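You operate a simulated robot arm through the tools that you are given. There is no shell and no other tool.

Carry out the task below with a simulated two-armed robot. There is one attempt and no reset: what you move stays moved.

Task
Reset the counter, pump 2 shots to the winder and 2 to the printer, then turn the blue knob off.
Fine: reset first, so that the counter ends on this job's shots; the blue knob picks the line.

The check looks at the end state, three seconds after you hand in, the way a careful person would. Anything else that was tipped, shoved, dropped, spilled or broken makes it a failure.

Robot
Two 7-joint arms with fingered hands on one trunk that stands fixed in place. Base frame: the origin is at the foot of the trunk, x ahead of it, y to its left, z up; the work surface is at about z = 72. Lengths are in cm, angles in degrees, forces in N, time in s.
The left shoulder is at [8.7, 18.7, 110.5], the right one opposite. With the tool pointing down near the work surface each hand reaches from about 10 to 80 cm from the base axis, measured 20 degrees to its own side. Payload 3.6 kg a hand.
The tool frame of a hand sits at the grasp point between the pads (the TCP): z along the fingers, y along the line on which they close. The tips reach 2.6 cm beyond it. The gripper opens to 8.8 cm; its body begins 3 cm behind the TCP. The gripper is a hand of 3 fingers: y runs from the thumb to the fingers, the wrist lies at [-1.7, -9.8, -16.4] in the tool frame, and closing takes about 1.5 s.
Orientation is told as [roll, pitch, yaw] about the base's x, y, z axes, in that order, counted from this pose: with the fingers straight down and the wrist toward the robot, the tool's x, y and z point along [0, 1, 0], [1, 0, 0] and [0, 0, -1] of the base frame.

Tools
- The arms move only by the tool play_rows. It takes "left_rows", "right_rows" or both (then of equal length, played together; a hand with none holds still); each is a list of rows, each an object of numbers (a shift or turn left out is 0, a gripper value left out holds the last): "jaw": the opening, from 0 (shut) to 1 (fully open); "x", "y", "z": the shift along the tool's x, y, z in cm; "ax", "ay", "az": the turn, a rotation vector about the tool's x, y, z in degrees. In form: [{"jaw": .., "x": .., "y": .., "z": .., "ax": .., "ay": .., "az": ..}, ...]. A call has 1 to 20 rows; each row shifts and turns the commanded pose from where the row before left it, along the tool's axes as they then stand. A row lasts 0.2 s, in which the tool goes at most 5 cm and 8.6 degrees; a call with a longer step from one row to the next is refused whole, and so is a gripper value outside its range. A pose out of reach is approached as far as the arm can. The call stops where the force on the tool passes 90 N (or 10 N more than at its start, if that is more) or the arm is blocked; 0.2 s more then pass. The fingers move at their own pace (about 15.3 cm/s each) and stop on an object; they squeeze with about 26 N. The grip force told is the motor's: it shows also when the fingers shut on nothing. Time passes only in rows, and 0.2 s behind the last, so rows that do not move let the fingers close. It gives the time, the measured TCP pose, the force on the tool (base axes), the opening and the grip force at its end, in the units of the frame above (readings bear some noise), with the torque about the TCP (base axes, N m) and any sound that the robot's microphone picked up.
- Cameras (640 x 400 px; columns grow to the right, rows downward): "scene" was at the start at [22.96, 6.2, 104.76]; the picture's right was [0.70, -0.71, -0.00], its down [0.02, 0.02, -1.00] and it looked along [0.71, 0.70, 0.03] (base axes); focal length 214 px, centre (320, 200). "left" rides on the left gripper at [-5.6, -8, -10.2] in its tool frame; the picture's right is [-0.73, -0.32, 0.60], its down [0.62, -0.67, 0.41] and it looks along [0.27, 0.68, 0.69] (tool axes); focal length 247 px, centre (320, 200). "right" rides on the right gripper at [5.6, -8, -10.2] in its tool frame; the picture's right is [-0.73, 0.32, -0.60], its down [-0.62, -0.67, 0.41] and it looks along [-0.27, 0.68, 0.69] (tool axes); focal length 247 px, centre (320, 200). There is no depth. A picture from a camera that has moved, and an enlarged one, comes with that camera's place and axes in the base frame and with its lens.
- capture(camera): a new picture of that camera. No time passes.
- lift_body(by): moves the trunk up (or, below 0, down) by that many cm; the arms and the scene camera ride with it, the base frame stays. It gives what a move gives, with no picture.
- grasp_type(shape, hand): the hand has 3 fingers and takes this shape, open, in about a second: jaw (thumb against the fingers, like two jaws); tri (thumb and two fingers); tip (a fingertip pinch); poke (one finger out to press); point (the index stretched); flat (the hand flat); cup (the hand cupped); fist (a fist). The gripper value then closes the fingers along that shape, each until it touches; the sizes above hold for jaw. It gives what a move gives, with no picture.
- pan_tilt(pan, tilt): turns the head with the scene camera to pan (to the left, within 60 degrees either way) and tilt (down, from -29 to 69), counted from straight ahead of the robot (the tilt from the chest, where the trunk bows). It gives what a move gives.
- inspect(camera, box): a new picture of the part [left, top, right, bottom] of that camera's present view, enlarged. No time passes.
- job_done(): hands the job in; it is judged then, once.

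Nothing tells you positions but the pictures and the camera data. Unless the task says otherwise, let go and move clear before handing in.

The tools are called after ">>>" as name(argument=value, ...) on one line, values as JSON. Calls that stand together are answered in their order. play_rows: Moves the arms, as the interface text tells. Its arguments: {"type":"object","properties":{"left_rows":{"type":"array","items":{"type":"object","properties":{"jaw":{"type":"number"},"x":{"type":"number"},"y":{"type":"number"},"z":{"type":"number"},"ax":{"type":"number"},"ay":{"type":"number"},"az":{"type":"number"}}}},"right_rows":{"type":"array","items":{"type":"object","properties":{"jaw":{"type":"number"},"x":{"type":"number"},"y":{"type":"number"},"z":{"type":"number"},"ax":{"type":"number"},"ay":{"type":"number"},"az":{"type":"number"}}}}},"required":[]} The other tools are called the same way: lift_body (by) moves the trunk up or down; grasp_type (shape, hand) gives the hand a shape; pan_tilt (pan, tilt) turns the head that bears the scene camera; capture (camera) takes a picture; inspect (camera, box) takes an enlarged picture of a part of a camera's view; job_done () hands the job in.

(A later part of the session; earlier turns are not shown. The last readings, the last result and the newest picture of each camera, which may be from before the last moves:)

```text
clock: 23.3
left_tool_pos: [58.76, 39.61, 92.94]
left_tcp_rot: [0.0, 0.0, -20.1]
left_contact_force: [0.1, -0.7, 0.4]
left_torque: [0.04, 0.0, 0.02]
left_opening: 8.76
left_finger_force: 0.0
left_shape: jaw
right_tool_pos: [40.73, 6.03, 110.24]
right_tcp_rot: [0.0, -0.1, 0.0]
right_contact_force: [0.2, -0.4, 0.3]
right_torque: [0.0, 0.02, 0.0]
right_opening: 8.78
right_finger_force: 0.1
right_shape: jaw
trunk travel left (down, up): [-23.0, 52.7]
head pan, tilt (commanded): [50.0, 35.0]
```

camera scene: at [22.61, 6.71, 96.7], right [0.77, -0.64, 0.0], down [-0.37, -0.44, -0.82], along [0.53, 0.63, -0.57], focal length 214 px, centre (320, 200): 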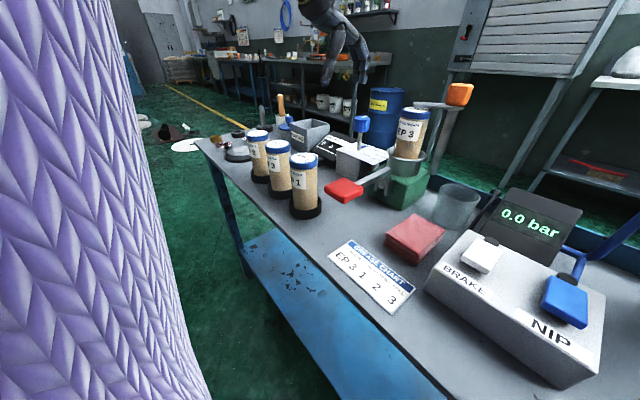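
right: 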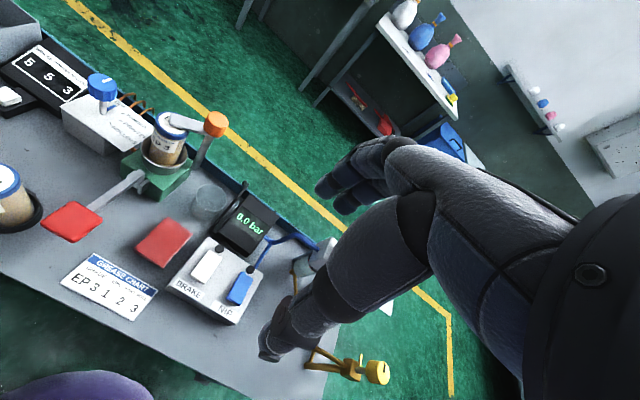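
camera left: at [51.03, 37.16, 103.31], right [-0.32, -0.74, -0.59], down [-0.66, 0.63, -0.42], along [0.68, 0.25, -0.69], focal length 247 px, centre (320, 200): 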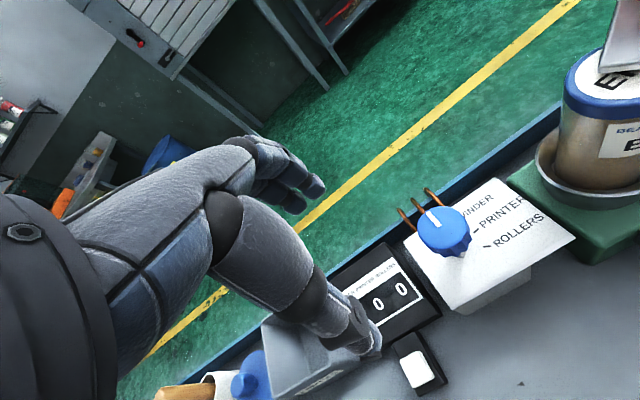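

A clockwise yaw of -20° made the move reachable. I'll centre above the knob in small steps and look.

>>> play_rows(left_rows=[{"x": -0.66, "y": 0.39}, {"x": -0.66, "y": 0.39}, {"x": -0.66, "y": 0.39}, {"x": -0.66, "y": 0.39}, {}])

>>> capture(camera="left")

>>> capture(camera="scene")

>>> capture(camera="right")

```text
clock: 24.5
left_tool_pos: [59.27, 36.56, 92.82]
left_tcp_rot: [0.0, 0.0, -19.9]
left_contact_force: [-0.2, -0.9, 0.7]
left_torque: [0.02, -0.01, 0.0]
left_opening: 8.79
left_finger_force: 0.2
left_shape: jaw
right_tool_pos: [40.95, 6.05, 110.28]
right_tcp_rot: [0.0, 0.1, 0.0]
right_contact_force: [0.5, -0.6, -1.0]
right_torque: [-0.02, 0.02, 0.0]
right_opening: 8.77
right_finger_force: 0.0
right_shape: jaw
trunk travel left (down, up): [-23.0, 52.7]
head pan, tilt (commanded): [50.0, 35.0]
```

```text
taken
camera left: at [49.84, 33.99, 103.09], right [-0.55, -0.58, -0.6], down [-0.41, 0.81, -0.41], along [0.73, 0.02, -0.69], focal length 247 px, centre (320, 200)
```

left: 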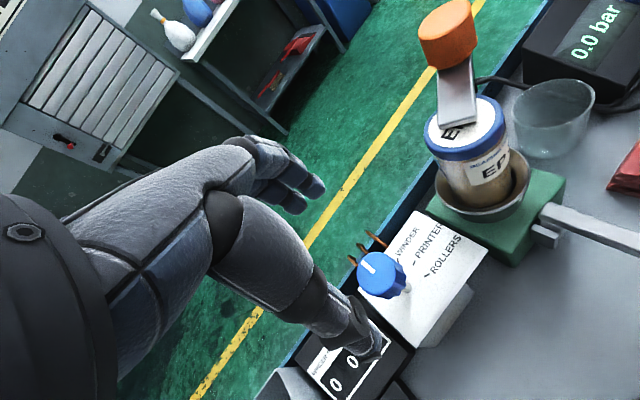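

```text
taken
camera scene: at [22.62, 6.71, 96.7], right [0.77, -0.64, 0.0], down [-0.37, -0.44, -0.82], along [0.53, 0.63, -0.57], focal length 214 px, centre (320, 200)
```

scene: 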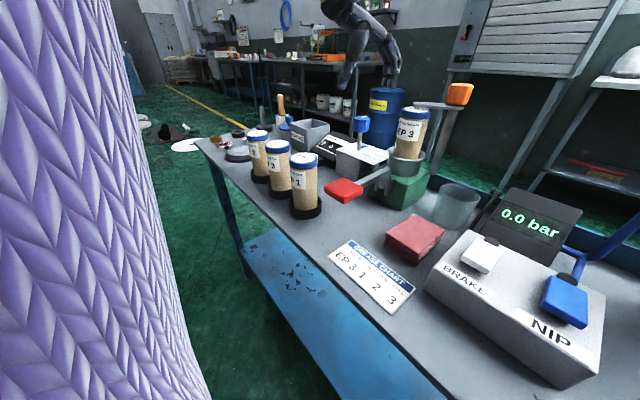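

```text
taken
camera right: at [32.85, 11.67, 120.46], right [0.32, -0.73, 0.6], down [-0.67, -0.62, -0.41], along [0.68, -0.27, -0.69], focal length 247 px, centre (320, 200)
```

right: 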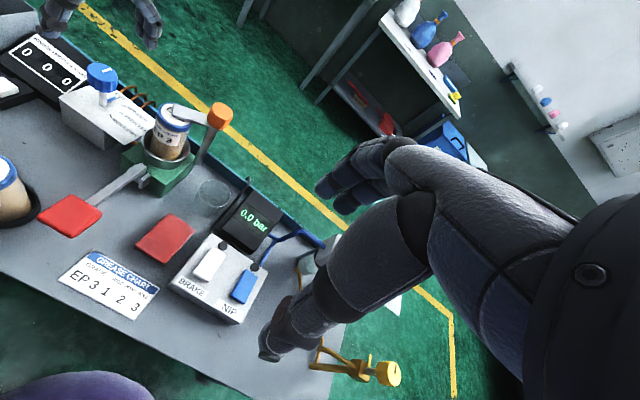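

The open hand is centred over the knob, thumb on the near side and fingers on the far side, with clear space around. I'll go down so the pads surround the knob cap.

>>> play_rows(left_rows=[{"z": 1.5}, {"z": 1.5}, {"z": 1.5}, {"z": 1.5}, {"z": 1.5}, {"z": 1.5}, {}])

>>> capture(camera="left")

>>> inspect(camera="scene", box=[280, 60, 440, 180])

>>> inspect(camera="right", box=[0, 0, 240, 150])

```text
clock: 26.1
left_tool_pos: [59.31, 36.59, 83.83]
left_tcp_rot: [0.0, 0.0, -20.0]
left_contact_force: [-0.4, -0.5, 0.1]
left_torque: [-0.01, 0.01, -0.02]
left_opening: 8.76
left_finger_force: 0.1
left_shape: jaw
right_tool_pos: [40.86, 6.01, 110.34]
right_tcp_rot: [-0.1, 0.0, 0.0]
right_contact_force: [0.0, 0.4, -0.2]
right_torque: [0.0, 0.02, 0.02]
right_opening: 8.78
right_finger_force: 0.1
right_shape: jaw
trunk travel left (down, up): [-23.0, 52.7]
head pan, tilt (commanded): [50.0, 35.0]
```

```text
taken
camera left: at [49.91, 34.03, 94.15], right [-0.55, -0.58, -0.6], down [-0.41, 0.81, -0.41], along [0.73, 0.02, -0.69], focal length 247 px, centre (320, 200)
```

left: 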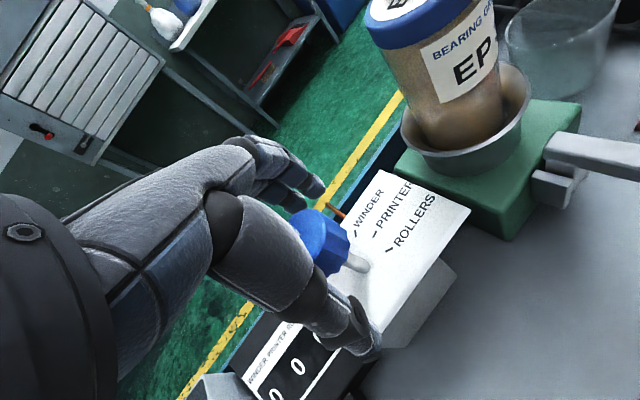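

```text
3.33 times, centred on (360, 120) of scene
camera zoom: at [22.61, 6.7, 96.7], right [0.77, -0.64, 0.0], down [-0.37, -0.44, -0.82], along [0.53, 0.63, -0.57], focal length 715 px, centre (187, 467)
```

zoom: 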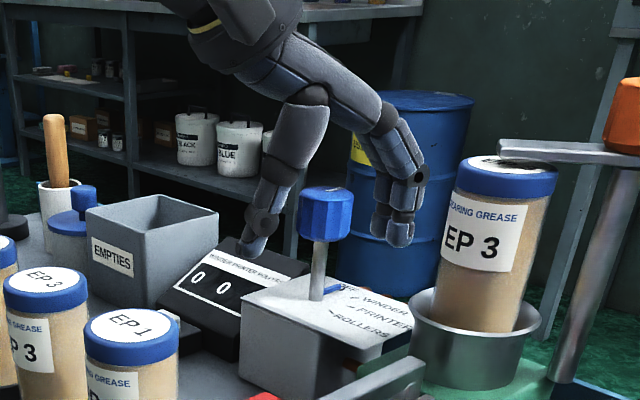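

```text
2.67 times, centred on (120, 75) of right
camera zoom: at [32.84, 11.66, 120.46], right [0.32, -0.73, 0.6], down [-0.67, -0.62, -0.41], along [0.68, -0.27, -0.69], focal length 659 px, centre (853, 533)
```

zoom: 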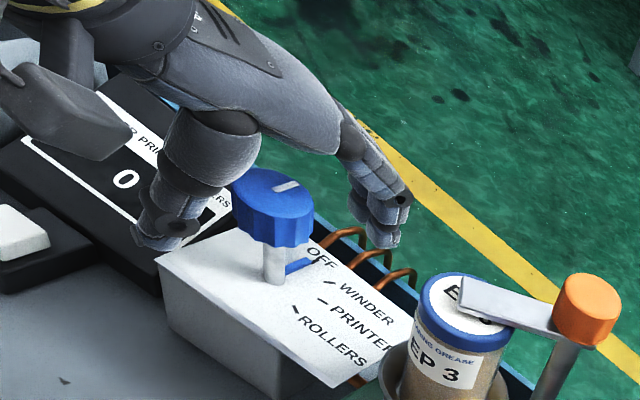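

The knob sits centred between thumb and fingers. I'll close on it.

>>> play_rows(left_rows=[{"jaw": 0}, {}, {}, {}, {}, {}, {}, {}])

>>> inspect(camera="scene", box=[280, 60, 440, 180])

>>> inspect(camera="right", box=[0, 0, 240, 150])

```text
clock: 27.9
left_tool_pos: [59.38, 36.54, 83.74]
left_tcp_rot: [0.0, 0.3, -20.1]
left_contact_force: [2.5, -8.4, -13.9]
left_torque: [-0.08, -0.07, 0.07]
left_opening: 1.8
left_finger_force: 26.1
left_shape: jaw
right_tool_pos: [40.96, 5.99, 110.25]
right_tcp_rot: [0.0, 0.1, 0.0]
right_contact_force: [0.0, 0.5, -0.6]
right_torque: [0.03, 0.0, -0.01]
right_opening: 8.76
right_finger_force: 0.0
right_shape: jaw
trunk travel left (down, up): [-23.0, 52.7]
head pan, tilt (commanded): [50.0, 35.0]
```

```text
3.33 times, centred on (360, 120) of scene
camera zoom: at [22.74, 6.69, 96.66], right [0.77, -0.64, 0.0], down [-0.37, -0.44, -0.82], along [0.53, 0.63, -0.57], focal length 715 px, centre (187, 467)
```

zoom: 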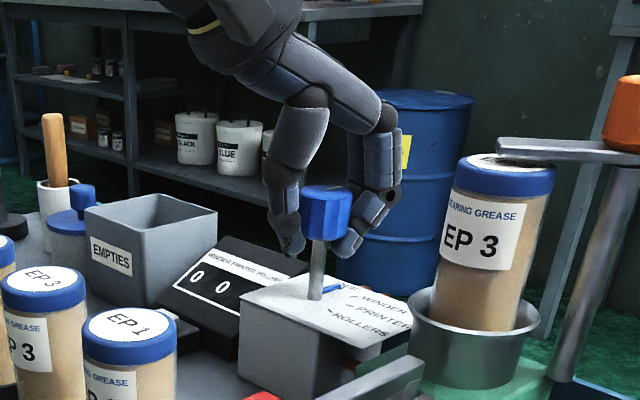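

```text
2.67 times, centred on (120, 75) of right
camera zoom: at [33.01, 11.65, 120.4], right [0.32, -0.73, 0.6], down [-0.67, -0.62, -0.41], along [0.67, -0.27, -0.69], focal length 659 px, centre (853, 533)
```

zoom: 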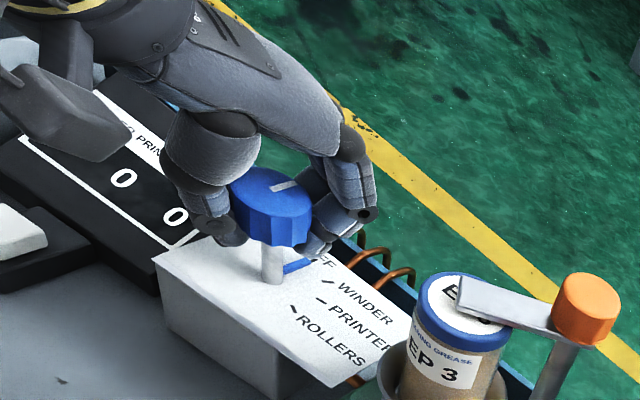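

The opening reads 1.8 cm, smaller than the knob cap, so the fingers may have closed below or beside the cap. I'll check closely.

>>> inspect(camera="left", box=[220, 130, 460, 330])

>>> inspect(camera="scene", box=[330, 90, 390, 150])

>>> inspect(camera="right", box=[50, 40, 140, 110])

```text
2.00 times, centred on (340, 230) of left
camera zoom: at [49.99, 34.0, 94.04], right [-0.55, -0.58, -0.6], down [-0.41, 0.81, -0.41], along [0.72, 0.02, -0.69], focal length 494 px, centre (280, 140)
```

zoom: 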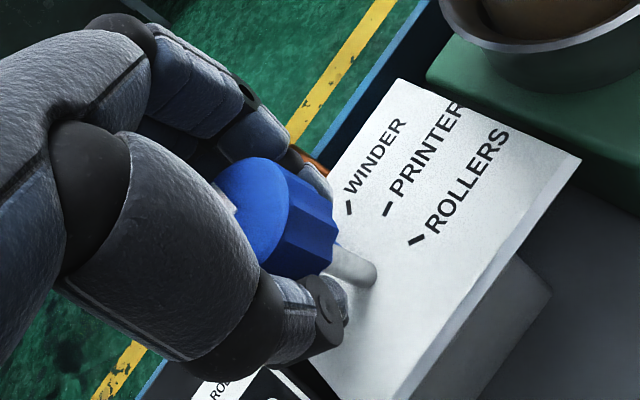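

```text
6.67 times, centred on (360, 120) of scene
camera zoom: at [22.74, 6.69, 96.66], right [0.77, -0.64, 0.0], down [-0.37, -0.44, -0.82], along [0.53, 0.63, -0.57], focal length 1430 px, centre (53, 733)
```

zoom: 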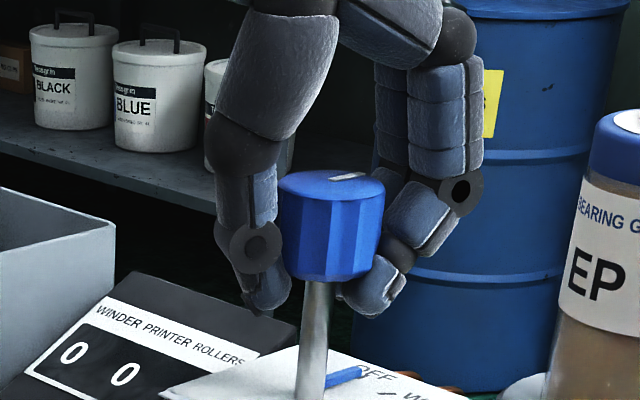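

```text
5.71 times, centred on (95, 75) of right
camera zoom: at [33.01, 11.65, 120.4], right [0.32, -0.73, 0.6], down [-0.67, -0.62, -0.41], along [0.67, -0.27, -0.69], focal length 1411 px, centre (1606, 914)
```

zoom: 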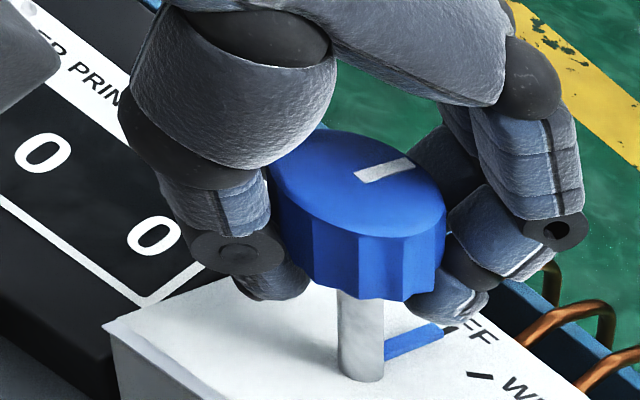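

The cap is well centred and held at its sides by all three digits. I'll try turning clockwise toward WINDER (about 40°) in small steps and check that the pointer follows.

>>> play_rows(left_rows=[{"az": 5}, {"az": 5}, {"az": 5}, {"az": 5}, {}])

>>> inspect(camera="right", box=[30, 30, 150, 130])

>>> inspect(camera="left", box=[220, 130, 460, 330])

```text
clock: 29.1
left_tool_pos: [59.34, 36.5, 83.82]
left_tcp_rot: [-0.2, 0.2, -40.2]
left_contact_force: [0.8, -13.0, -16.3]
left_torque: [-0.07, -0.09, 0.02]
left_opening: 1.74
left_finger_force: 26.3
left_shape: jaw
right_tool_pos: [40.97, 5.91, 110.34]
right_tcp_rot: [0.0, 0.0, 0.0]
right_contact_force: [-1.1, 0.8, -0.4]
right_torque: [0.02, -0.02, 0.0]
right_opening: 8.77
right_finger_force: 0.0
right_shape: jaw
trunk travel left (down, up): [-23.0, 52.7]
head pan, tilt (commanded): [50.0, 35.0]
```

```text
4.00 times, centred on (90, 80) of right
camera zoom: at [33.01, 11.62, 120.4], right [0.32, -0.73, 0.6], down [-0.67, -0.62, -0.41], along [0.67, -0.27, -0.69], focal length 988 px, centre (1240, 680)
```

zoom: 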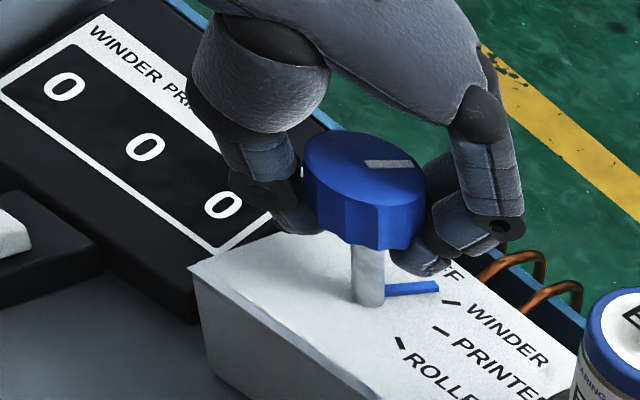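

```text
2.00 times, centred on (340, 230) of left
camera zoom: at [49.67, 37.33, 94.06], right [-0.72, -0.36, -0.6], down [-0.11, 0.91, -0.41], along [0.69, -0.23, -0.69], focal length 494 px, centre (280, 140)
```

zoom: 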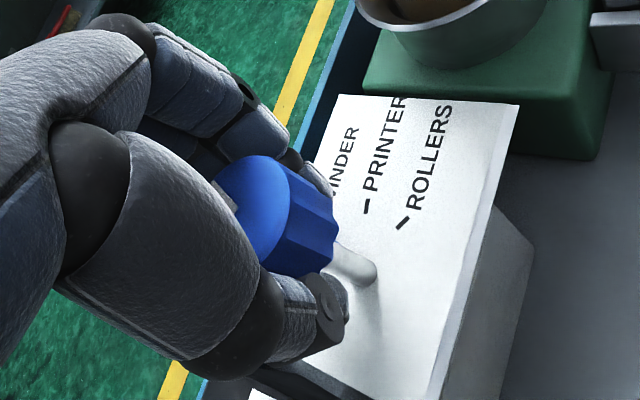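

The pointer turned with the hand, now at about -20°. I'll turn another ~16° toward the WINDER mark and look.

>>> play_rows(left_rows=[{"az": 4}, {"az": 4}, {"az": 4}, {"az": 4}, {}])

>>> inspect(camera="right", box=[30, 30, 150, 130])

>>> inspect(camera="left", box=[220, 130, 460, 330])

```text
clock: 30.3
left_tool_pos: [59.23, 36.39, 83.89]
left_tcp_rot: [-0.4, 0.1, -56.2]
left_contact_force: [-1.2, -15.0, -21.0]
left_torque: [-0.16, -0.04, 0.01]
left_opening: 1.77
left_finger_force: 25.5
left_shape: jaw
right_tool_pos: [40.96, 5.91, 110.3]
right_tcp_rot: [0.0, 0.1, 0.1]
right_contact_force: [-0.6, -0.1, -0.4]
right_torque: [-0.01, 0.01, 0.02]
right_opening: 8.75
right_finger_force: 0.1
right_shape: jaw
trunk travel left (down, up): [-23.0, 52.7]
head pan, tilt (commanded): [50.0, 35.0]
```

```text
4.00 times, centred on (90, 80) of right
camera zoom: at [33.04, 11.63, 120.39], right [0.32, -0.73, 0.6], down [-0.67, -0.62, -0.41], along [0.67, -0.27, -0.69], focal length 988 px, centre (1240, 680)
```

zoom: 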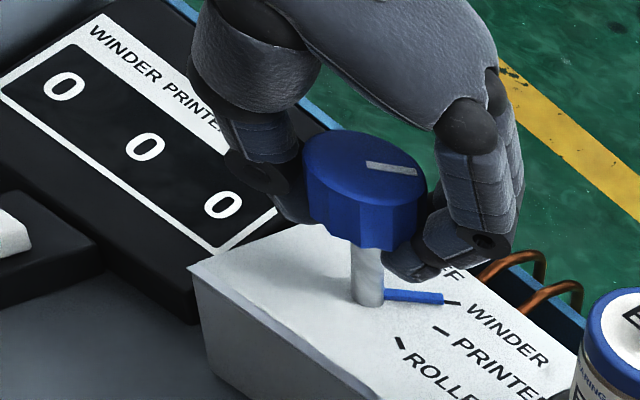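

```text
2.00 times, centred on (340, 230) of left
camera zoom: at [50.25, 39.97, 94.1], right [-0.79, -0.14, -0.59], down [0.15, 0.9, -0.41], along [0.59, -0.41, -0.69], focal length 494 px, centre (280, 140)
```

zoom: 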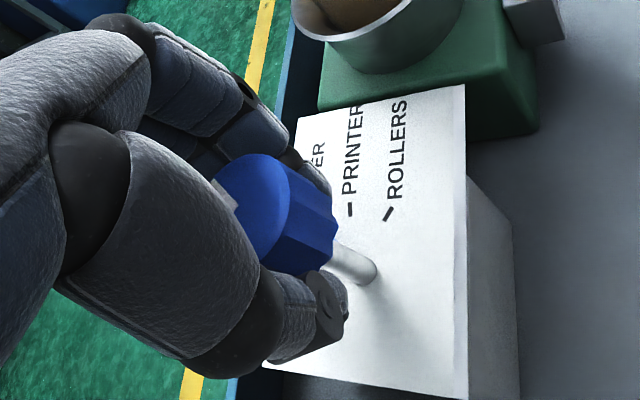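

The pointer is almost on the WINDER dash. I'll zoom right in to judge the last degrees.

>>> inspect(camera="right", box=[85, 85, 145, 125])

```text
10.00 times, centred on (115, 105) of right
camera zoom: at [33.04, 11.63, 120.39], right [0.32, -0.73, 0.6], down [-0.67, -0.62, -0.41], along [0.67, -0.27, -0.69], focal length 2470 px, centre (2370, 1150)
```

zoom: 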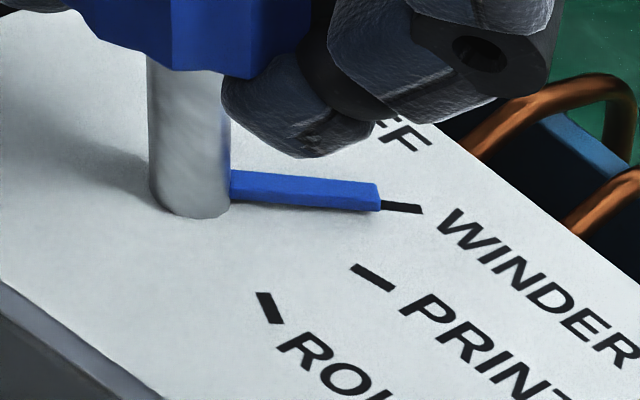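

The pointer lines up exactly with the WINDER dash. I'll open the hand and check that the knob stays put before withdrawing.

>>> play_rows(left_rows=[{"jaw": 1}, {}, {}, {}, {}, {}, {}, {}])

>>> inspect(camera="right", box=[30, 30, 150, 130])

>>> inspect(camera="scene", box=[280, 60, 440, 180])

```text
clock: 32.1
left_tool_pos: [59.26, 36.59, 83.91]
left_tcp_rot: [0.0, 0.0, -56.0]
left_contact_force: [-0.3, -0.6, -0.9]
left_torque: [0.0, -0.01, -0.01]
left_opening: 8.76
left_finger_force: 0.1
left_shape: jaw
right_tool_pos: [40.73, 6.04, 110.3]
right_tcp_rot: [0.0, 0.0, 0.0]
right_contact_force: [-0.3, -0.8, 0.4]
right_torque: [-0.03, 0.0, 0.01]
right_opening: 8.77
right_finger_force: 0.1
right_shape: jaw
trunk travel left (down, up): [-23.0, 52.7]
head pan, tilt (commanded): [50.0, 35.0]
```

```text
4.00 times, centred on (90, 80) of right
camera zoom: at [32.85, 11.67, 120.45], right [0.32, -0.73, 0.6], down [-0.67, -0.62, -0.41], along [0.68, -0.27, -0.69], focal length 988 px, centre (1240, 680)
```

zoom: 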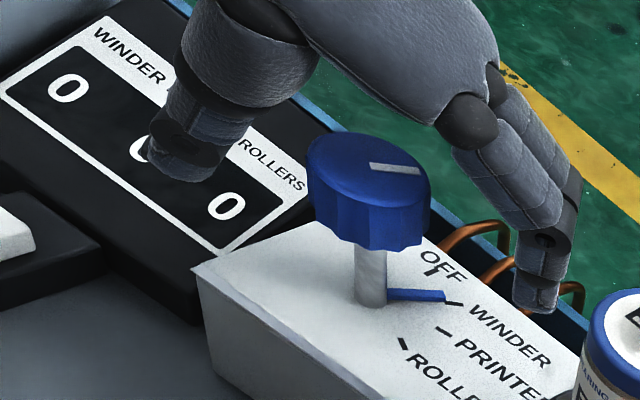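

```text
3.33 times, centred on (360, 120) of scene
camera zoom: at [22.62, 6.7, 96.7], right [0.77, -0.64, 0.0], down [-0.37, -0.44, -0.82], along [0.53, 0.63, -0.57], focal length 715 px, centre (187, 467)
```

zoom: 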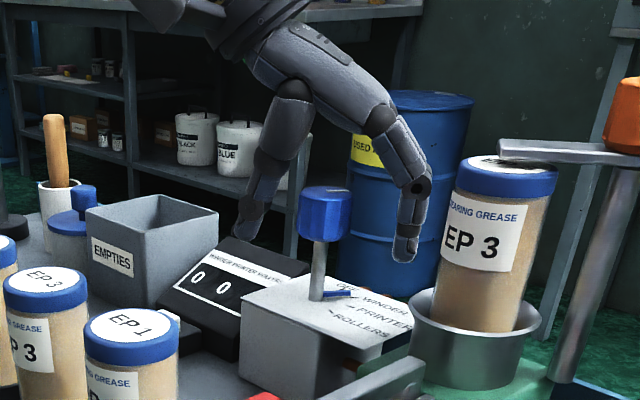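

The knob stayed on WINDER. I'll raise the left hand clear above it and bring the right hand toward the red lever handle with its fingers shut, adding a little counter-clockwise yaw to stay within reach.

>>> play_rows(left_rows=[{"z": -1.5}, {"z": -1.5}, {"z": -1.5}, {"z": -1.5}, {"z": -1.5}, {"z": -1.5}, {"z": -1.5}, {"z": -1.5}, {}], right_rows=[{"jaw": 0}, {"x": 1.5, "az": -2}, {"x": 1.5, "az": -2}, {"x": 1.5, "az": -2}, {"x": 1.5, "az": -2}, {"x": 1.5, "az": -2}, {"x": 1.5, "az": -2}, {"x": 1.5, "az": -2}, {}])

>>> capture(camera="right")

>>> capture(camera="scene")

```text
clock: 34.1
left_tool_pos: [59.0, 36.61, 96.07]
left_tcp_rot: [0.0, 0.0, -55.9]
left_contact_force: [-0.2, 0.2, 0.0]
left_torque: [0.0, -0.06, 0.02]
left_opening: 8.76
left_finger_force: 0.1
left_shape: jaw
right_tool_pos: [39.68, 16.38, 110.31]
right_tcp_rot: [0.0, 0.0, 14.1]
right_contact_force: [0.1, -0.2, -0.3]
right_torque: [0.03, 0.01, 0.01]
right_opening: 0.0
right_finger_force: 26.5
right_shape: jaw
trunk travel left (down, up): [-23.0, 52.7]
head pan, tilt (commanded): [50.0, 35.0]
```

```text
taken
camera right: at [30.5, 19.88, 120.44], right [0.49, -0.64, 0.6], down [-0.49, -0.77, -0.41], along [0.72, -0.1, -0.69], focal length 247 px, centre (320, 200)
```

right: 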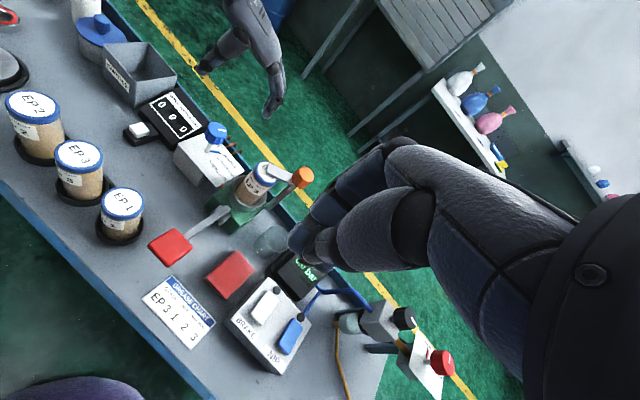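

```text
taken
camera scene: at [22.63, 6.7, 96.69], right [0.77, -0.64, 0.0], down [-0.37, -0.44, -0.82], along [0.53, 0.63, -0.57], focal length 214 px, centre (320, 200)
```

scene: 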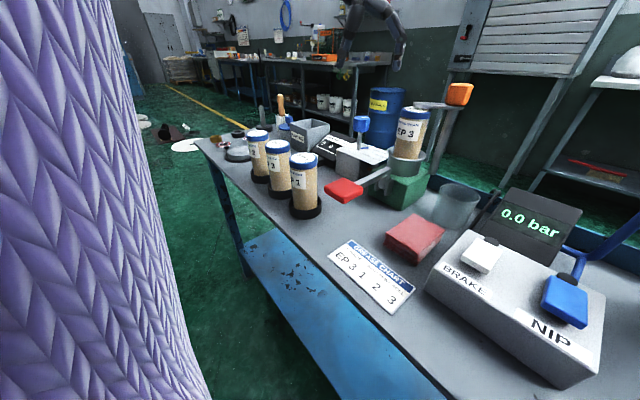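

The handle sits at about (42.4, 25.0, 79.5). The nearest spare cartridge, EP 1, has its edge about 4.5 cm to the left, so I'll yaw the right hand further to keep the wrist on the right side. Then I'll move above the handle.

>>> play_rows(right_rows=[{"az": -4}, {"az": -4}, {"az": -4}, {"az": -4}, {"x": 0.74, "y": 0.8, "z": 2.5}, {"x": 0.74, "y": 0.8, "z": 2.5}, {"x": 0.74, "y": 0.8, "z": 2.5}, {"x": 0.74, "y": 0.8, "z": 2.5}, {"x": 0.74, "y": 0.8, "z": 2.5}, {"x": 0.74, "y": 0.8, "z": 2.5}, {"x": 0.74, "y": 0.8, "z": 2.5}, {"x": 0.74, "y": 0.8, "z": 2.5}, {}])

>>> capture(camera="right")

>>> capture(camera="scene")

>>> capture(camera="left")

```text
clock: 36.9
left_tool_pos: [59.08, 36.64, 96.08]
left_tcp_rot: [0.0, 0.0, -55.9]
left_contact_force: [-0.8, 0.3, 0.2]
left_torque: [0.0, 0.01, -0.02]
left_opening: 8.77
left_finger_force: 0.0
left_shape: jaw
right_tool_pos: [42.29, 24.76, 90.55]
right_tcp_rot: [0.0, 0.1, 30.0]
right_contact_force: [-0.6, 0.2, -0.4]
right_torque: [-0.03, 0.04, 0.05]
right_opening: 0.0
right_finger_force: 26.1
right_shape: jaw
trunk travel left (down, up): [-23.0, 52.7]
head pan, tilt (commanded): [50.0, 35.0]
```

```text
taken
camera right: at [32.66, 25.63, 100.61], right [0.64, -0.48, 0.6], down [-0.27, -0.87, -0.41], along [0.72, 0.11, -0.69], focal length 247 px, centre (320, 200)
```

right: 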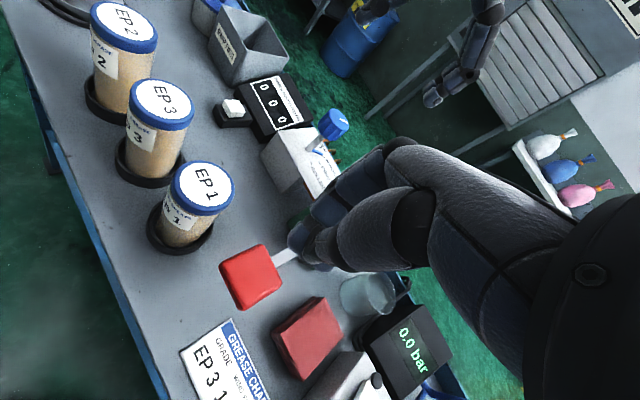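

```text
taken
camera scene: at [22.62, 6.7, 96.7], right [0.77, -0.64, 0.0], down [-0.37, -0.44, -0.82], along [0.53, 0.63, -0.57], focal length 214 px, centre (320, 200)
```

scene: 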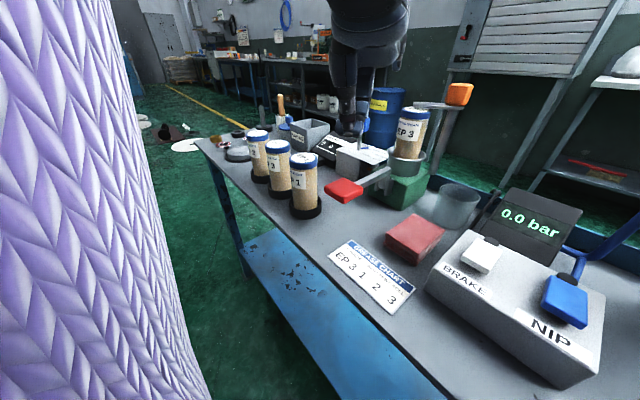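

```text
taken
camera left: at [50.03, 40.16, 106.28], right [-0.79, -0.15, -0.6], down [0.15, 0.9, -0.41], along [0.6, -0.41, -0.69], focal length 247 px, centre (320, 200)
```

left: 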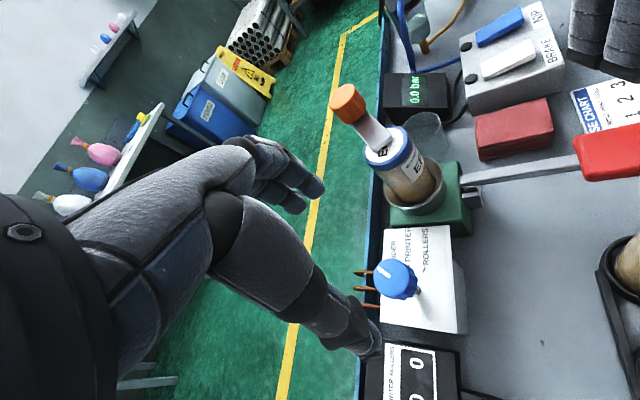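

The right hand is directly above the handle (42.4, 25.1, ~80). I'll go down to just above it.

>>> play_rows(right_rows=[{"z": 1.5}, {"z": 1.5}, {"z": 1.5}, {"z": 1.2}, {}])

>>> capture(camera="right")

>>> inspect(camera="scene", box=[240, 90, 440, 230])

>>> inspect(camera="left", box=[400, 40, 640, 220])

```text
clock: 38.1
left_tool_pos: [59.06, 36.72, 96.07]
left_tcp_rot: [0.0, 0.0, -55.9]
left_contact_force: [-0.6, -0.5, 1.1]
left_torque: [0.03, 0.0, 0.01]
left_opening: 8.79
left_finger_force: 0.0
left_shape: jaw
right_tool_pos: [42.31, 24.8, 84.64]
right_tcp_rot: [0.0, 0.0, 30.0]
right_contact_force: [-0.3, 0.4, 0.8]
right_torque: [0.02, 0.01, 0.04]
right_opening: 0.0
right_finger_force: 26.2
right_shape: jaw
trunk travel left (down, up): [-23.0, 52.7]
head pan, tilt (commanded): [50.0, 35.0]
```

```text
taken
camera right: at [32.65, 25.6, 94.71], right [0.64, -0.48, 0.6], down [-0.26, -0.87, -0.41], along [0.72, 0.11, -0.69], focal length 247 px, centre (320, 200)
```

right: 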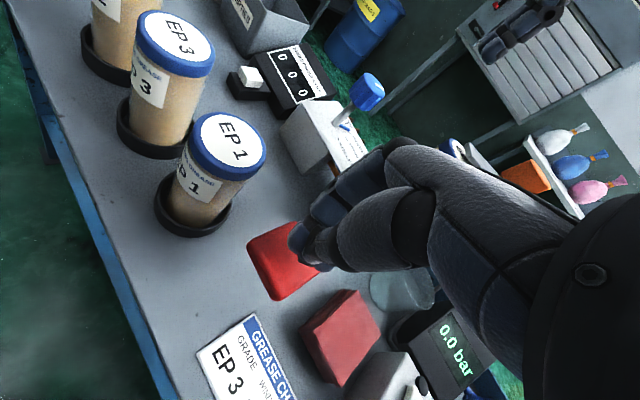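

```text
2.86 times, centred on (340, 160) of scene
camera zoom: at [22.62, 6.71, 96.7], right [0.77, -0.64, 0.0], down [-0.37, -0.44, -0.82], along [0.53, 0.63, -0.57], focal length 613 px, centre (263, 314)
```

zoom: 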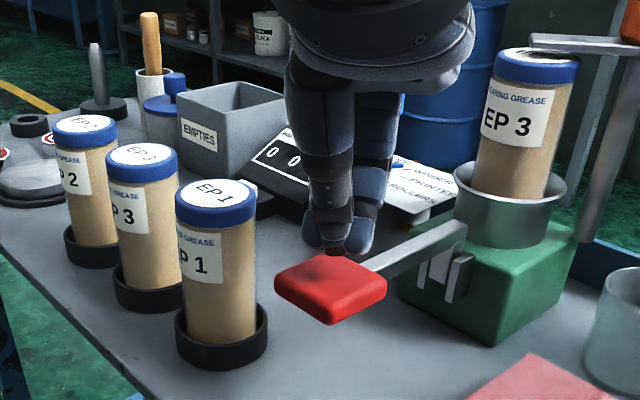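

```text
2.22 times, centred on (520, 130) of left
camera zoom: at [50.02, 40.17, 106.28], right [-0.79, -0.15, -0.6], down [0.15, 0.9, -0.41], along [0.6, -0.41, -0.69], focal length 549 px, centre (-124, 356)
```

zoom: 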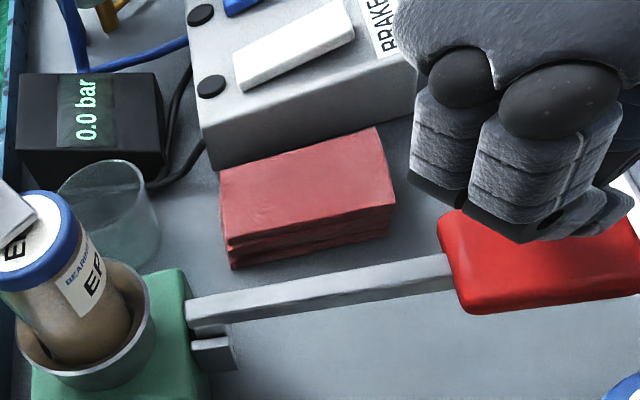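

The tips are about 2 cm above the handle's centre. I'll press down gradually and watch the force and sound.

>>> play_rows(right_rows=[{"z": 0.6}, {"z": 0.6}, {"z": 0.5}, {"z": 0.5}, {"z": 0.5}])

>>> inspect(camera="scene", box=[240, 90, 440, 230])

```text
clock: 39.3
left_tool_pos: [59.13, 36.74, 96.09]
left_tcp_rot: [0.0, 0.1, -56.0]
left_contact_force: [1.6, -1.2, 0.2]
left_torque: [0.0, -0.01, -0.02]
left_opening: 8.79
left_finger_force: 0.1
left_shape: jaw
right_tool_pos: [42.31, 24.75, 81.96]
right_tcp_rot: [0.0, 0.0, 30.1]
right_contact_force: [-1.9, -0.4, 3.8]
right_torque: [-0.06, 0.05, -0.01]
right_opening: 0.0
right_finger_force: 25.8
right_shape: jaw
trunk travel left (down, up): [-23.0, 52.7]
head pan, tilt (commanded): [50.0, 35.0]
```

```text
2.86 times, centred on (340, 160) of scene
camera zoom: at [22.58, 6.69, 96.71], right [0.77, -0.64, 0.0], down [-0.37, -0.44, -0.82], along [0.53, 0.63, -0.57], focal length 613 px, centre (263, 314)
```

zoom: 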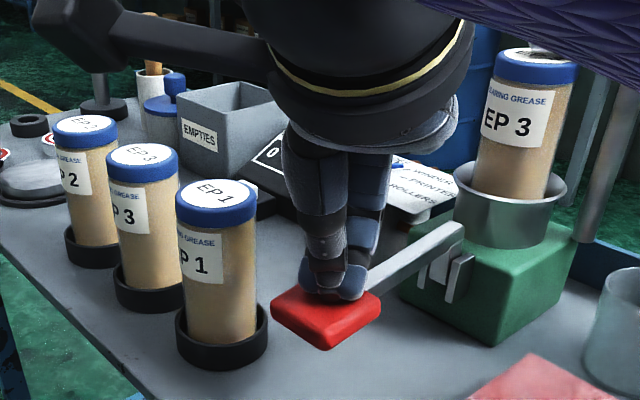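

The lever moves easily, about 1 cm down with roughly 4 N. I'll continue the stroke.

>>> play_rows(right_rows=[{"z": 0.5}, {"z": 0.5}, {"z": 0.5}, {"z": 0.5}])

>>> inspect(camera="scene", box=[240, 90, 440, 230])

```text
clock: 40.3
left_tool_pos: [58.97, 36.66, 96.11]
left_tcp_rot: [0.0, 0.0, -56.0]
left_contact_force: [-0.7, 0.0, 0.2]
left_torque: [0.01, -0.01, 0.01]
left_opening: 8.79
left_finger_force: 0.0
left_shape: jaw
right_tool_pos: [42.08, 24.72, 79.89]
right_tcp_rot: [0.0, 0.0, 30.1]
right_contact_force: [-5.2, -0.1, 6.6]
right_torque: [-0.13, 0.08, -0.08]
right_opening: 0.0
right_finger_force: 26.5
right_shape: jaw
trunk travel left (down, up): [-23.0, 52.7]
head pan, tilt (commanded): [50.0, 35.0]
```

```text
2.86 times, centred on (340, 160) of scene
camera zoom: at [22.55, 6.69, 96.72], right [0.77, -0.64, 0.0], down [-0.37, -0.44, -0.82], along [0.53, 0.63, -0.57], focal length 613 px, centre (263, 314)
```

zoom: 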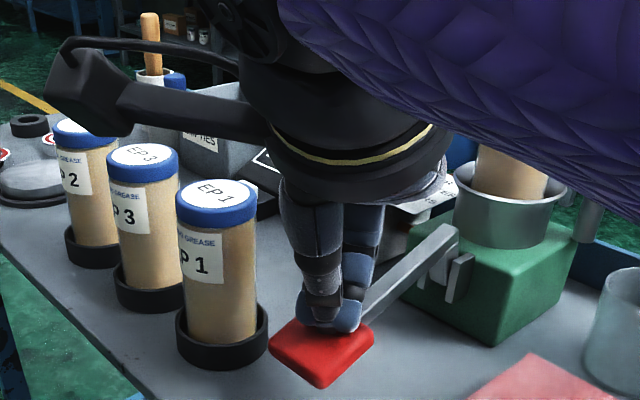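

The handle is now about 3 cm down at only ~7 N. I'll keep pressing toward the end of the stroke.

>>> play_rows(right_rows=[{"z": 0.5}, {"z": 0.5}, {"z": 0.4}])

>>> inspect(camera="scene", box=[240, 90, 440, 230])

>>> capture(camera="left")

```text
clock: 41.1
left_tool_pos: [58.91, 36.72, 96.15]
left_tcp_rot: [0.1, 0.0, -55.9]
left_contact_force: [-0.5, -0.1, -1.1]
left_torque: [-0.01, 0.01, 0.03]
left_opening: 8.76
left_finger_force: 0.0
left_shape: jaw
right_tool_pos: [42.24, 24.73, 78.82]
right_tcp_rot: [0.1, -0.3, 30.2]
right_contact_force: [-4.1, 1.3, 17.2]
right_torque: [-0.19, 0.0, -0.05]
right_opening: 0.0
right_finger_force: 25.5
right_shape: jaw
trunk travel left (down, up): [-23.0, 52.7]
head pan, tilt (commanded): [50.0, 35.0]
```

```text
2.86 times, centred on (340, 160) of scene
camera zoom: at [22.5, 6.67, 96.75], right [0.77, -0.64, 0.0], down [-0.37, -0.44, -0.82], along [0.53, 0.63, -0.57], focal length 613 px, centre (263, 314)
```

zoom: 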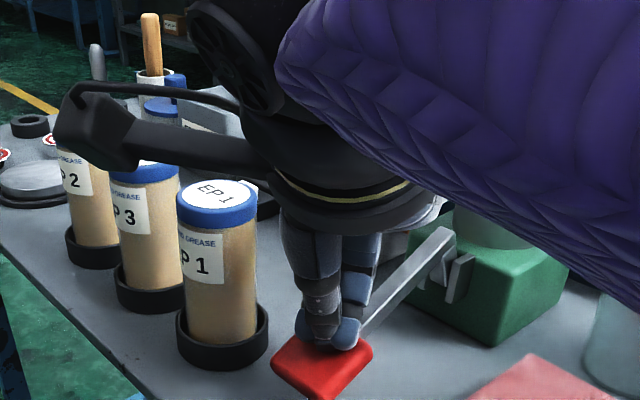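

```text
taken
camera left: at [49.89, 40.14, 106.39], right [-0.79, -0.15, -0.6], down [0.15, 0.9, -0.41], along [0.6, -0.41, -0.69], focal length 247 px, centre (320, 200)
```

left: 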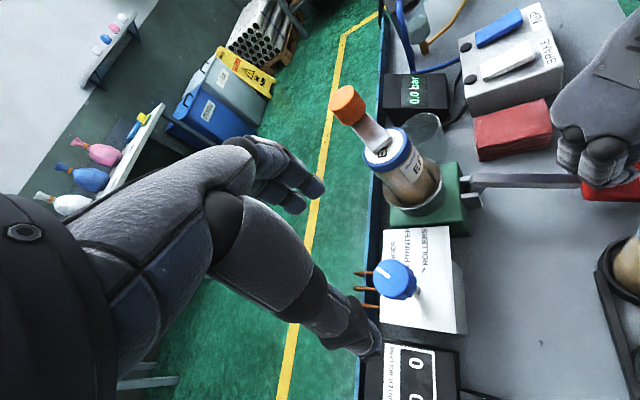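

Force is rising (17 N), so the lever is close to its stop, but no click yet. I'll check the right forearm's clearance from another head angle before pressing further.

>>> pan_tilt(pan=15, tilt=50)

>>> capture(camera="scene")

>>> capture(camera="right")

```text
clock: 42.1
left_tool_pos: [59.1, 36.65, 96.22]
left_tcp_rot: [0.1, 0.1, -55.9]
left_contact_force: [-0.3, -0.3, 0.5]
left_torque: [0.01, 0.01, -0.04]
left_opening: 8.76
left_finger_force: 0.1
left_shape: jaw
right_tool_pos: [42.22, 24.88, 78.61]
right_tcp_rot: [0.1, -0.2, 30.2]
right_contact_force: [-3.9, 4.5, 22.3]
right_torque: [-0.18, 0.03, -0.04]
right_opening: 0.02
right_finger_force: 26.1
right_shape: jaw
trunk travel left (down, up): [-23.0, 52.7]
head pan, tilt (commanded): [15.0, 50.0]
```

```text
taken
camera scene: at [24.26, 1.94, 94.58], right [0.26, -0.97, 0.0], down [-0.74, -0.2, -0.64], along [0.62, 0.17, -0.76], focal length 214 px, centre (320, 200)
```

scene: 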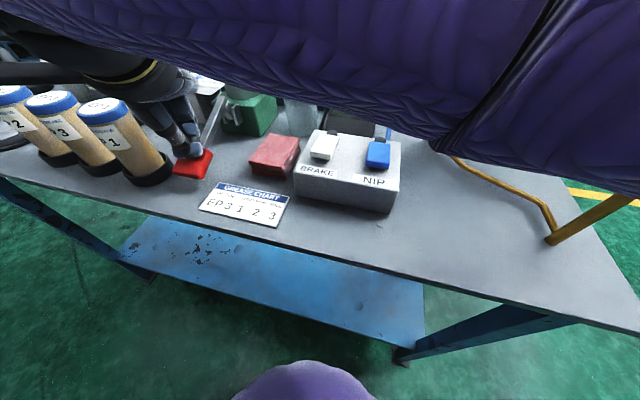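

```text
taken
camera right: at [32.47, 25.64, 88.8], right [0.64, -0.48, 0.6], down [-0.26, -0.87, -0.41], along [0.72, 0.11, -0.69], focal length 247 px, centre (320, 200)
```

right: 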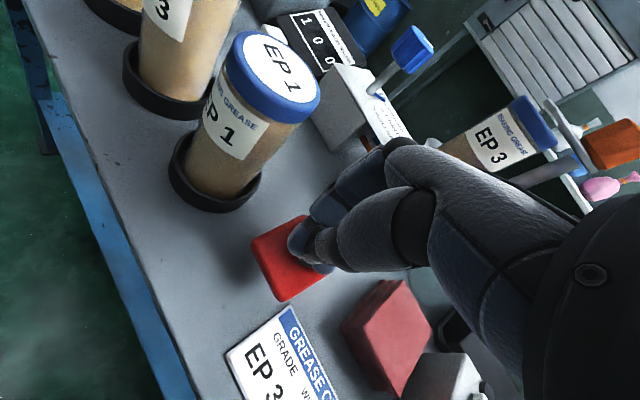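

The counter now reads 1 0 0, so the full stroke registered one winder shot, and the forearm stays well above the other fixtures. I'll raise the hand and see if the lever springs back.

>>> play_rows(right_rows=[{"z": -0.5}, {"z": -0.8}, {"z": -1}, {"z": -1}, {"z": -1}, {"z": -1}, {"z": -0.8}, {}])

>>> capture(camera="right")

>>> capture(camera="scene")

>>> capture(camera="left")

```text
clock: 43.9
left_tool_pos: [59.21, 36.75, 96.11]
left_tcp_rot: [-0.1, 0.0, -56.0]
left_contact_force: [-0.4, 0.6, -0.2]
left_torque: [0.03, 0.0, -0.01]
left_opening: 8.75
left_finger_force: 0.0
left_shape: jaw
right_tool_pos: [42.2, 24.78, 84.63]
right_tcp_rot: [-0.1, 0.0, 30.0]
right_contact_force: [-0.1, 0.2, 0.2]
right_torque: [0.0, 0.01, -0.01]
right_opening: 0.0
right_finger_force: 25.8
right_shape: jaw
trunk travel left (down, up): [-23.0, 52.7]
head pan, tilt (commanded): [15.0, 50.0]
```

```text
taken
camera right: at [32.47, 25.7, 94.7], right [0.64, -0.48, 0.6], down [-0.26, -0.87, -0.41], along [0.72, 0.11, -0.69], focal length 247 px, centre (320, 200)
```

right: 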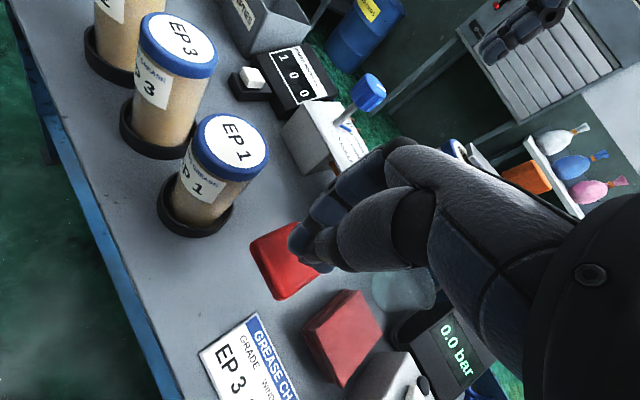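

```text
taken
camera scene: at [24.4, 1.95, 94.52], right [0.26, -0.97, 0.0], down [-0.74, -0.2, -0.64], along [0.62, 0.17, -0.77], focal length 214 px, centre (320, 200)
```

scene: 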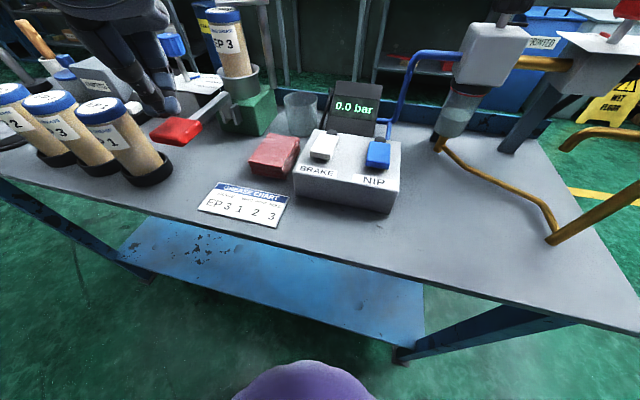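

```text
taken
camera left: at [50.03, 40.17, 106.27], right [-0.79, -0.15, -0.6], down [0.14, 0.9, -0.41], along [0.6, -0.41, -0.69], focal length 247 px, centre (320, 200)
```

left: 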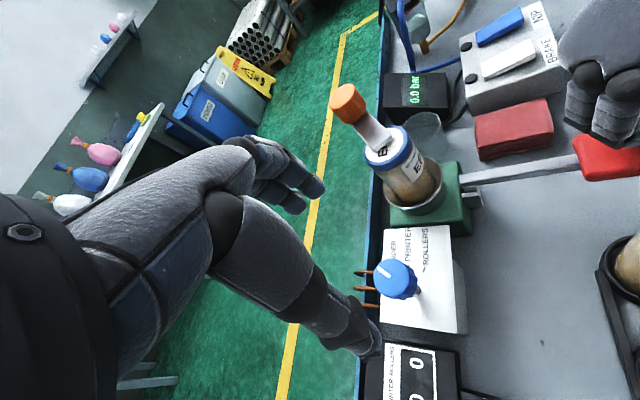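

The lever sprang back to rest and the counter shows 1 0 0. Now the second winder stroke along the same path.

>>> play_rows(right_rows=[{"z": 0.6}, {"z": 0.6}, {"z": 0.5}, {"z": 0.5}, {"z": 0.5}, {"z": 0.5}, {"z": 0.5}, {"z": 0.5}, {"z": 0.5}, {"z": 0.5}, {"z": 0.5}, {"z": 0.4}, {}, {}])

>>> capture(camera="right")

```text
clock: 46.9
left_tool_pos: [58.96, 36.72, 96.09]
left_tcp_rot: [-0.1, 0.0, -55.9]
left_contact_force: [-0.1, 0.6, 0.5]
left_torque: [0.0, 0.0, -0.02]
left_opening: 8.75
left_finger_force: 0.0
left_shape: jaw
right_tool_pos: [42.15, 24.69, 78.78]
right_tcp_rot: [0.0, -0.1, 30.0]
right_contact_force: [-3.1, 3.4, 12.7]
right_torque: [-0.07, 0.02, -0.02]
right_opening: 0.01
right_finger_force: 26.1
right_shape: jaw
trunk travel left (down, up): [-23.0, 52.7]
head pan, tilt (commanded): [15.0, 50.0]
```

```text
taken
camera right: at [32.48, 25.62, 88.9], right [0.64, -0.48, 0.6], down [-0.26, -0.87, -0.41], along [0.72, 0.11, -0.69], focal length 247 px, centre (320, 200)
```

right: 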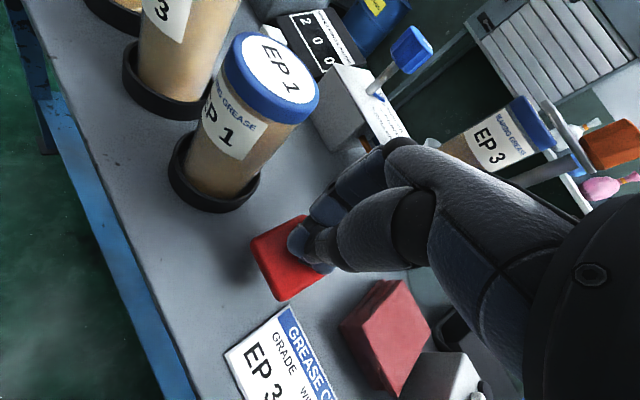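

The counter reads 2 0 0. I'll raise the right hand so the lever returns, then move it further up.

>>> play_rows(right_rows=[{"z": -0.5}, {"z": -0.8}, {"z": -1}, {"z": -1}, {"z": -1}, {"z": -1}, {"z": -1}, {"z": -1}, {"z": -1}, {}])

>>> capture(camera="right")

>>> pan_tilt(pan=45, tilt=35)

>>> capture(camera="scene")

```text
clock: 49.1
left_tool_pos: [59.14, 36.7, 95.98]
left_tcp_rot: [0.0, 0.0, -56.0]
left_contact_force: [-0.5, 0.4, 0.8]
left_torque: [0.04, 0.02, 0.0]
left_opening: 8.77
left_finger_force: 0.0
left_shape: jaw
right_tool_pos: [42.25, 24.59, 86.92]
right_tcp_rot: [0.0, -0.1, 29.9]
right_contact_force: [-0.4, -0.5, -0.1]
right_torque: [-0.01, 0.0, 0.02]
right_opening: 0.0
right_finger_force: 25.4
right_shape: jaw
trunk travel left (down, up): [-23.0, 52.7]
head pan, tilt (commanded): [15.0, 50.0]
```

```text
taken
camera right: at [32.54, 25.56, 97.0], right [0.64, -0.48, 0.6], down [-0.26, -0.87, -0.41], along [0.72, 0.11, -0.69], focal length 247 px, centre (320, 200)
```

right: 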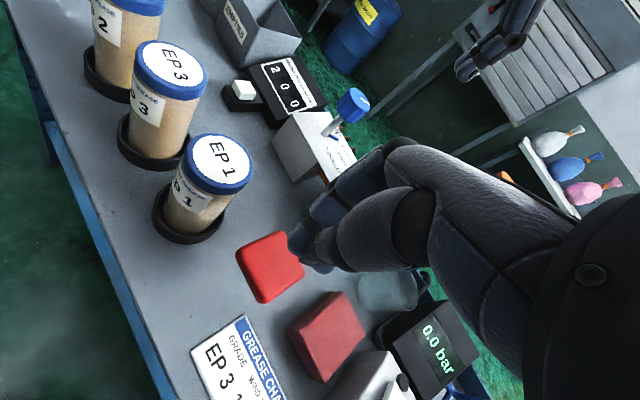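

```text
clock: 50.0
left_tool_pos: [59.17, 36.57, 96.01]
left_tcp_rot: [0.0, 0.0, -56.0]
left_contact_force: [-0.1, 0.2, 0.1]
left_torque: [0.01, 0.0, -0.01]
left_opening: 8.78
left_finger_force: 0.0
left_shape: jaw
right_tool_pos: [42.14, 24.67, 86.96]
right_tcp_rot: [0.0, 0.0, 30.0]
right_contact_force: [-0.6, -0.2, -0.1]
right_torque: [-0.01, -0.02, -0.01]
right_opening: 0.0
right_finger_force: 25.5
right_shape: jaw
trunk travel left (down, up): [-23.0, 52.7]
head pan, tilt (commanded): [45.0, 35.0]
```

```text
taken
camera scene: at [23.19, 6.18, 96.69], right [0.71, -0.71, 0.0], down [-0.41, -0.41, -0.82], along [0.58, 0.58, -0.57], focal length 214 px, centre (320, 200)
```

scene: 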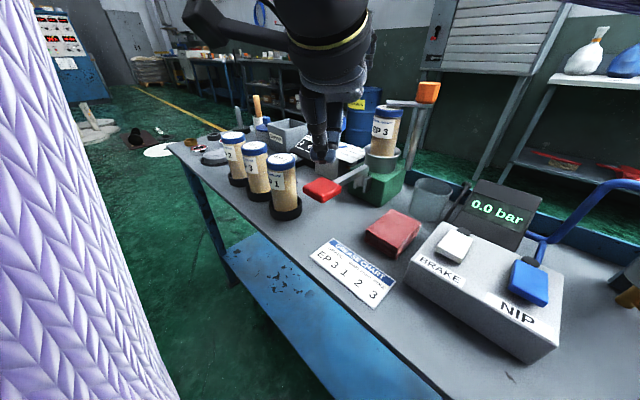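

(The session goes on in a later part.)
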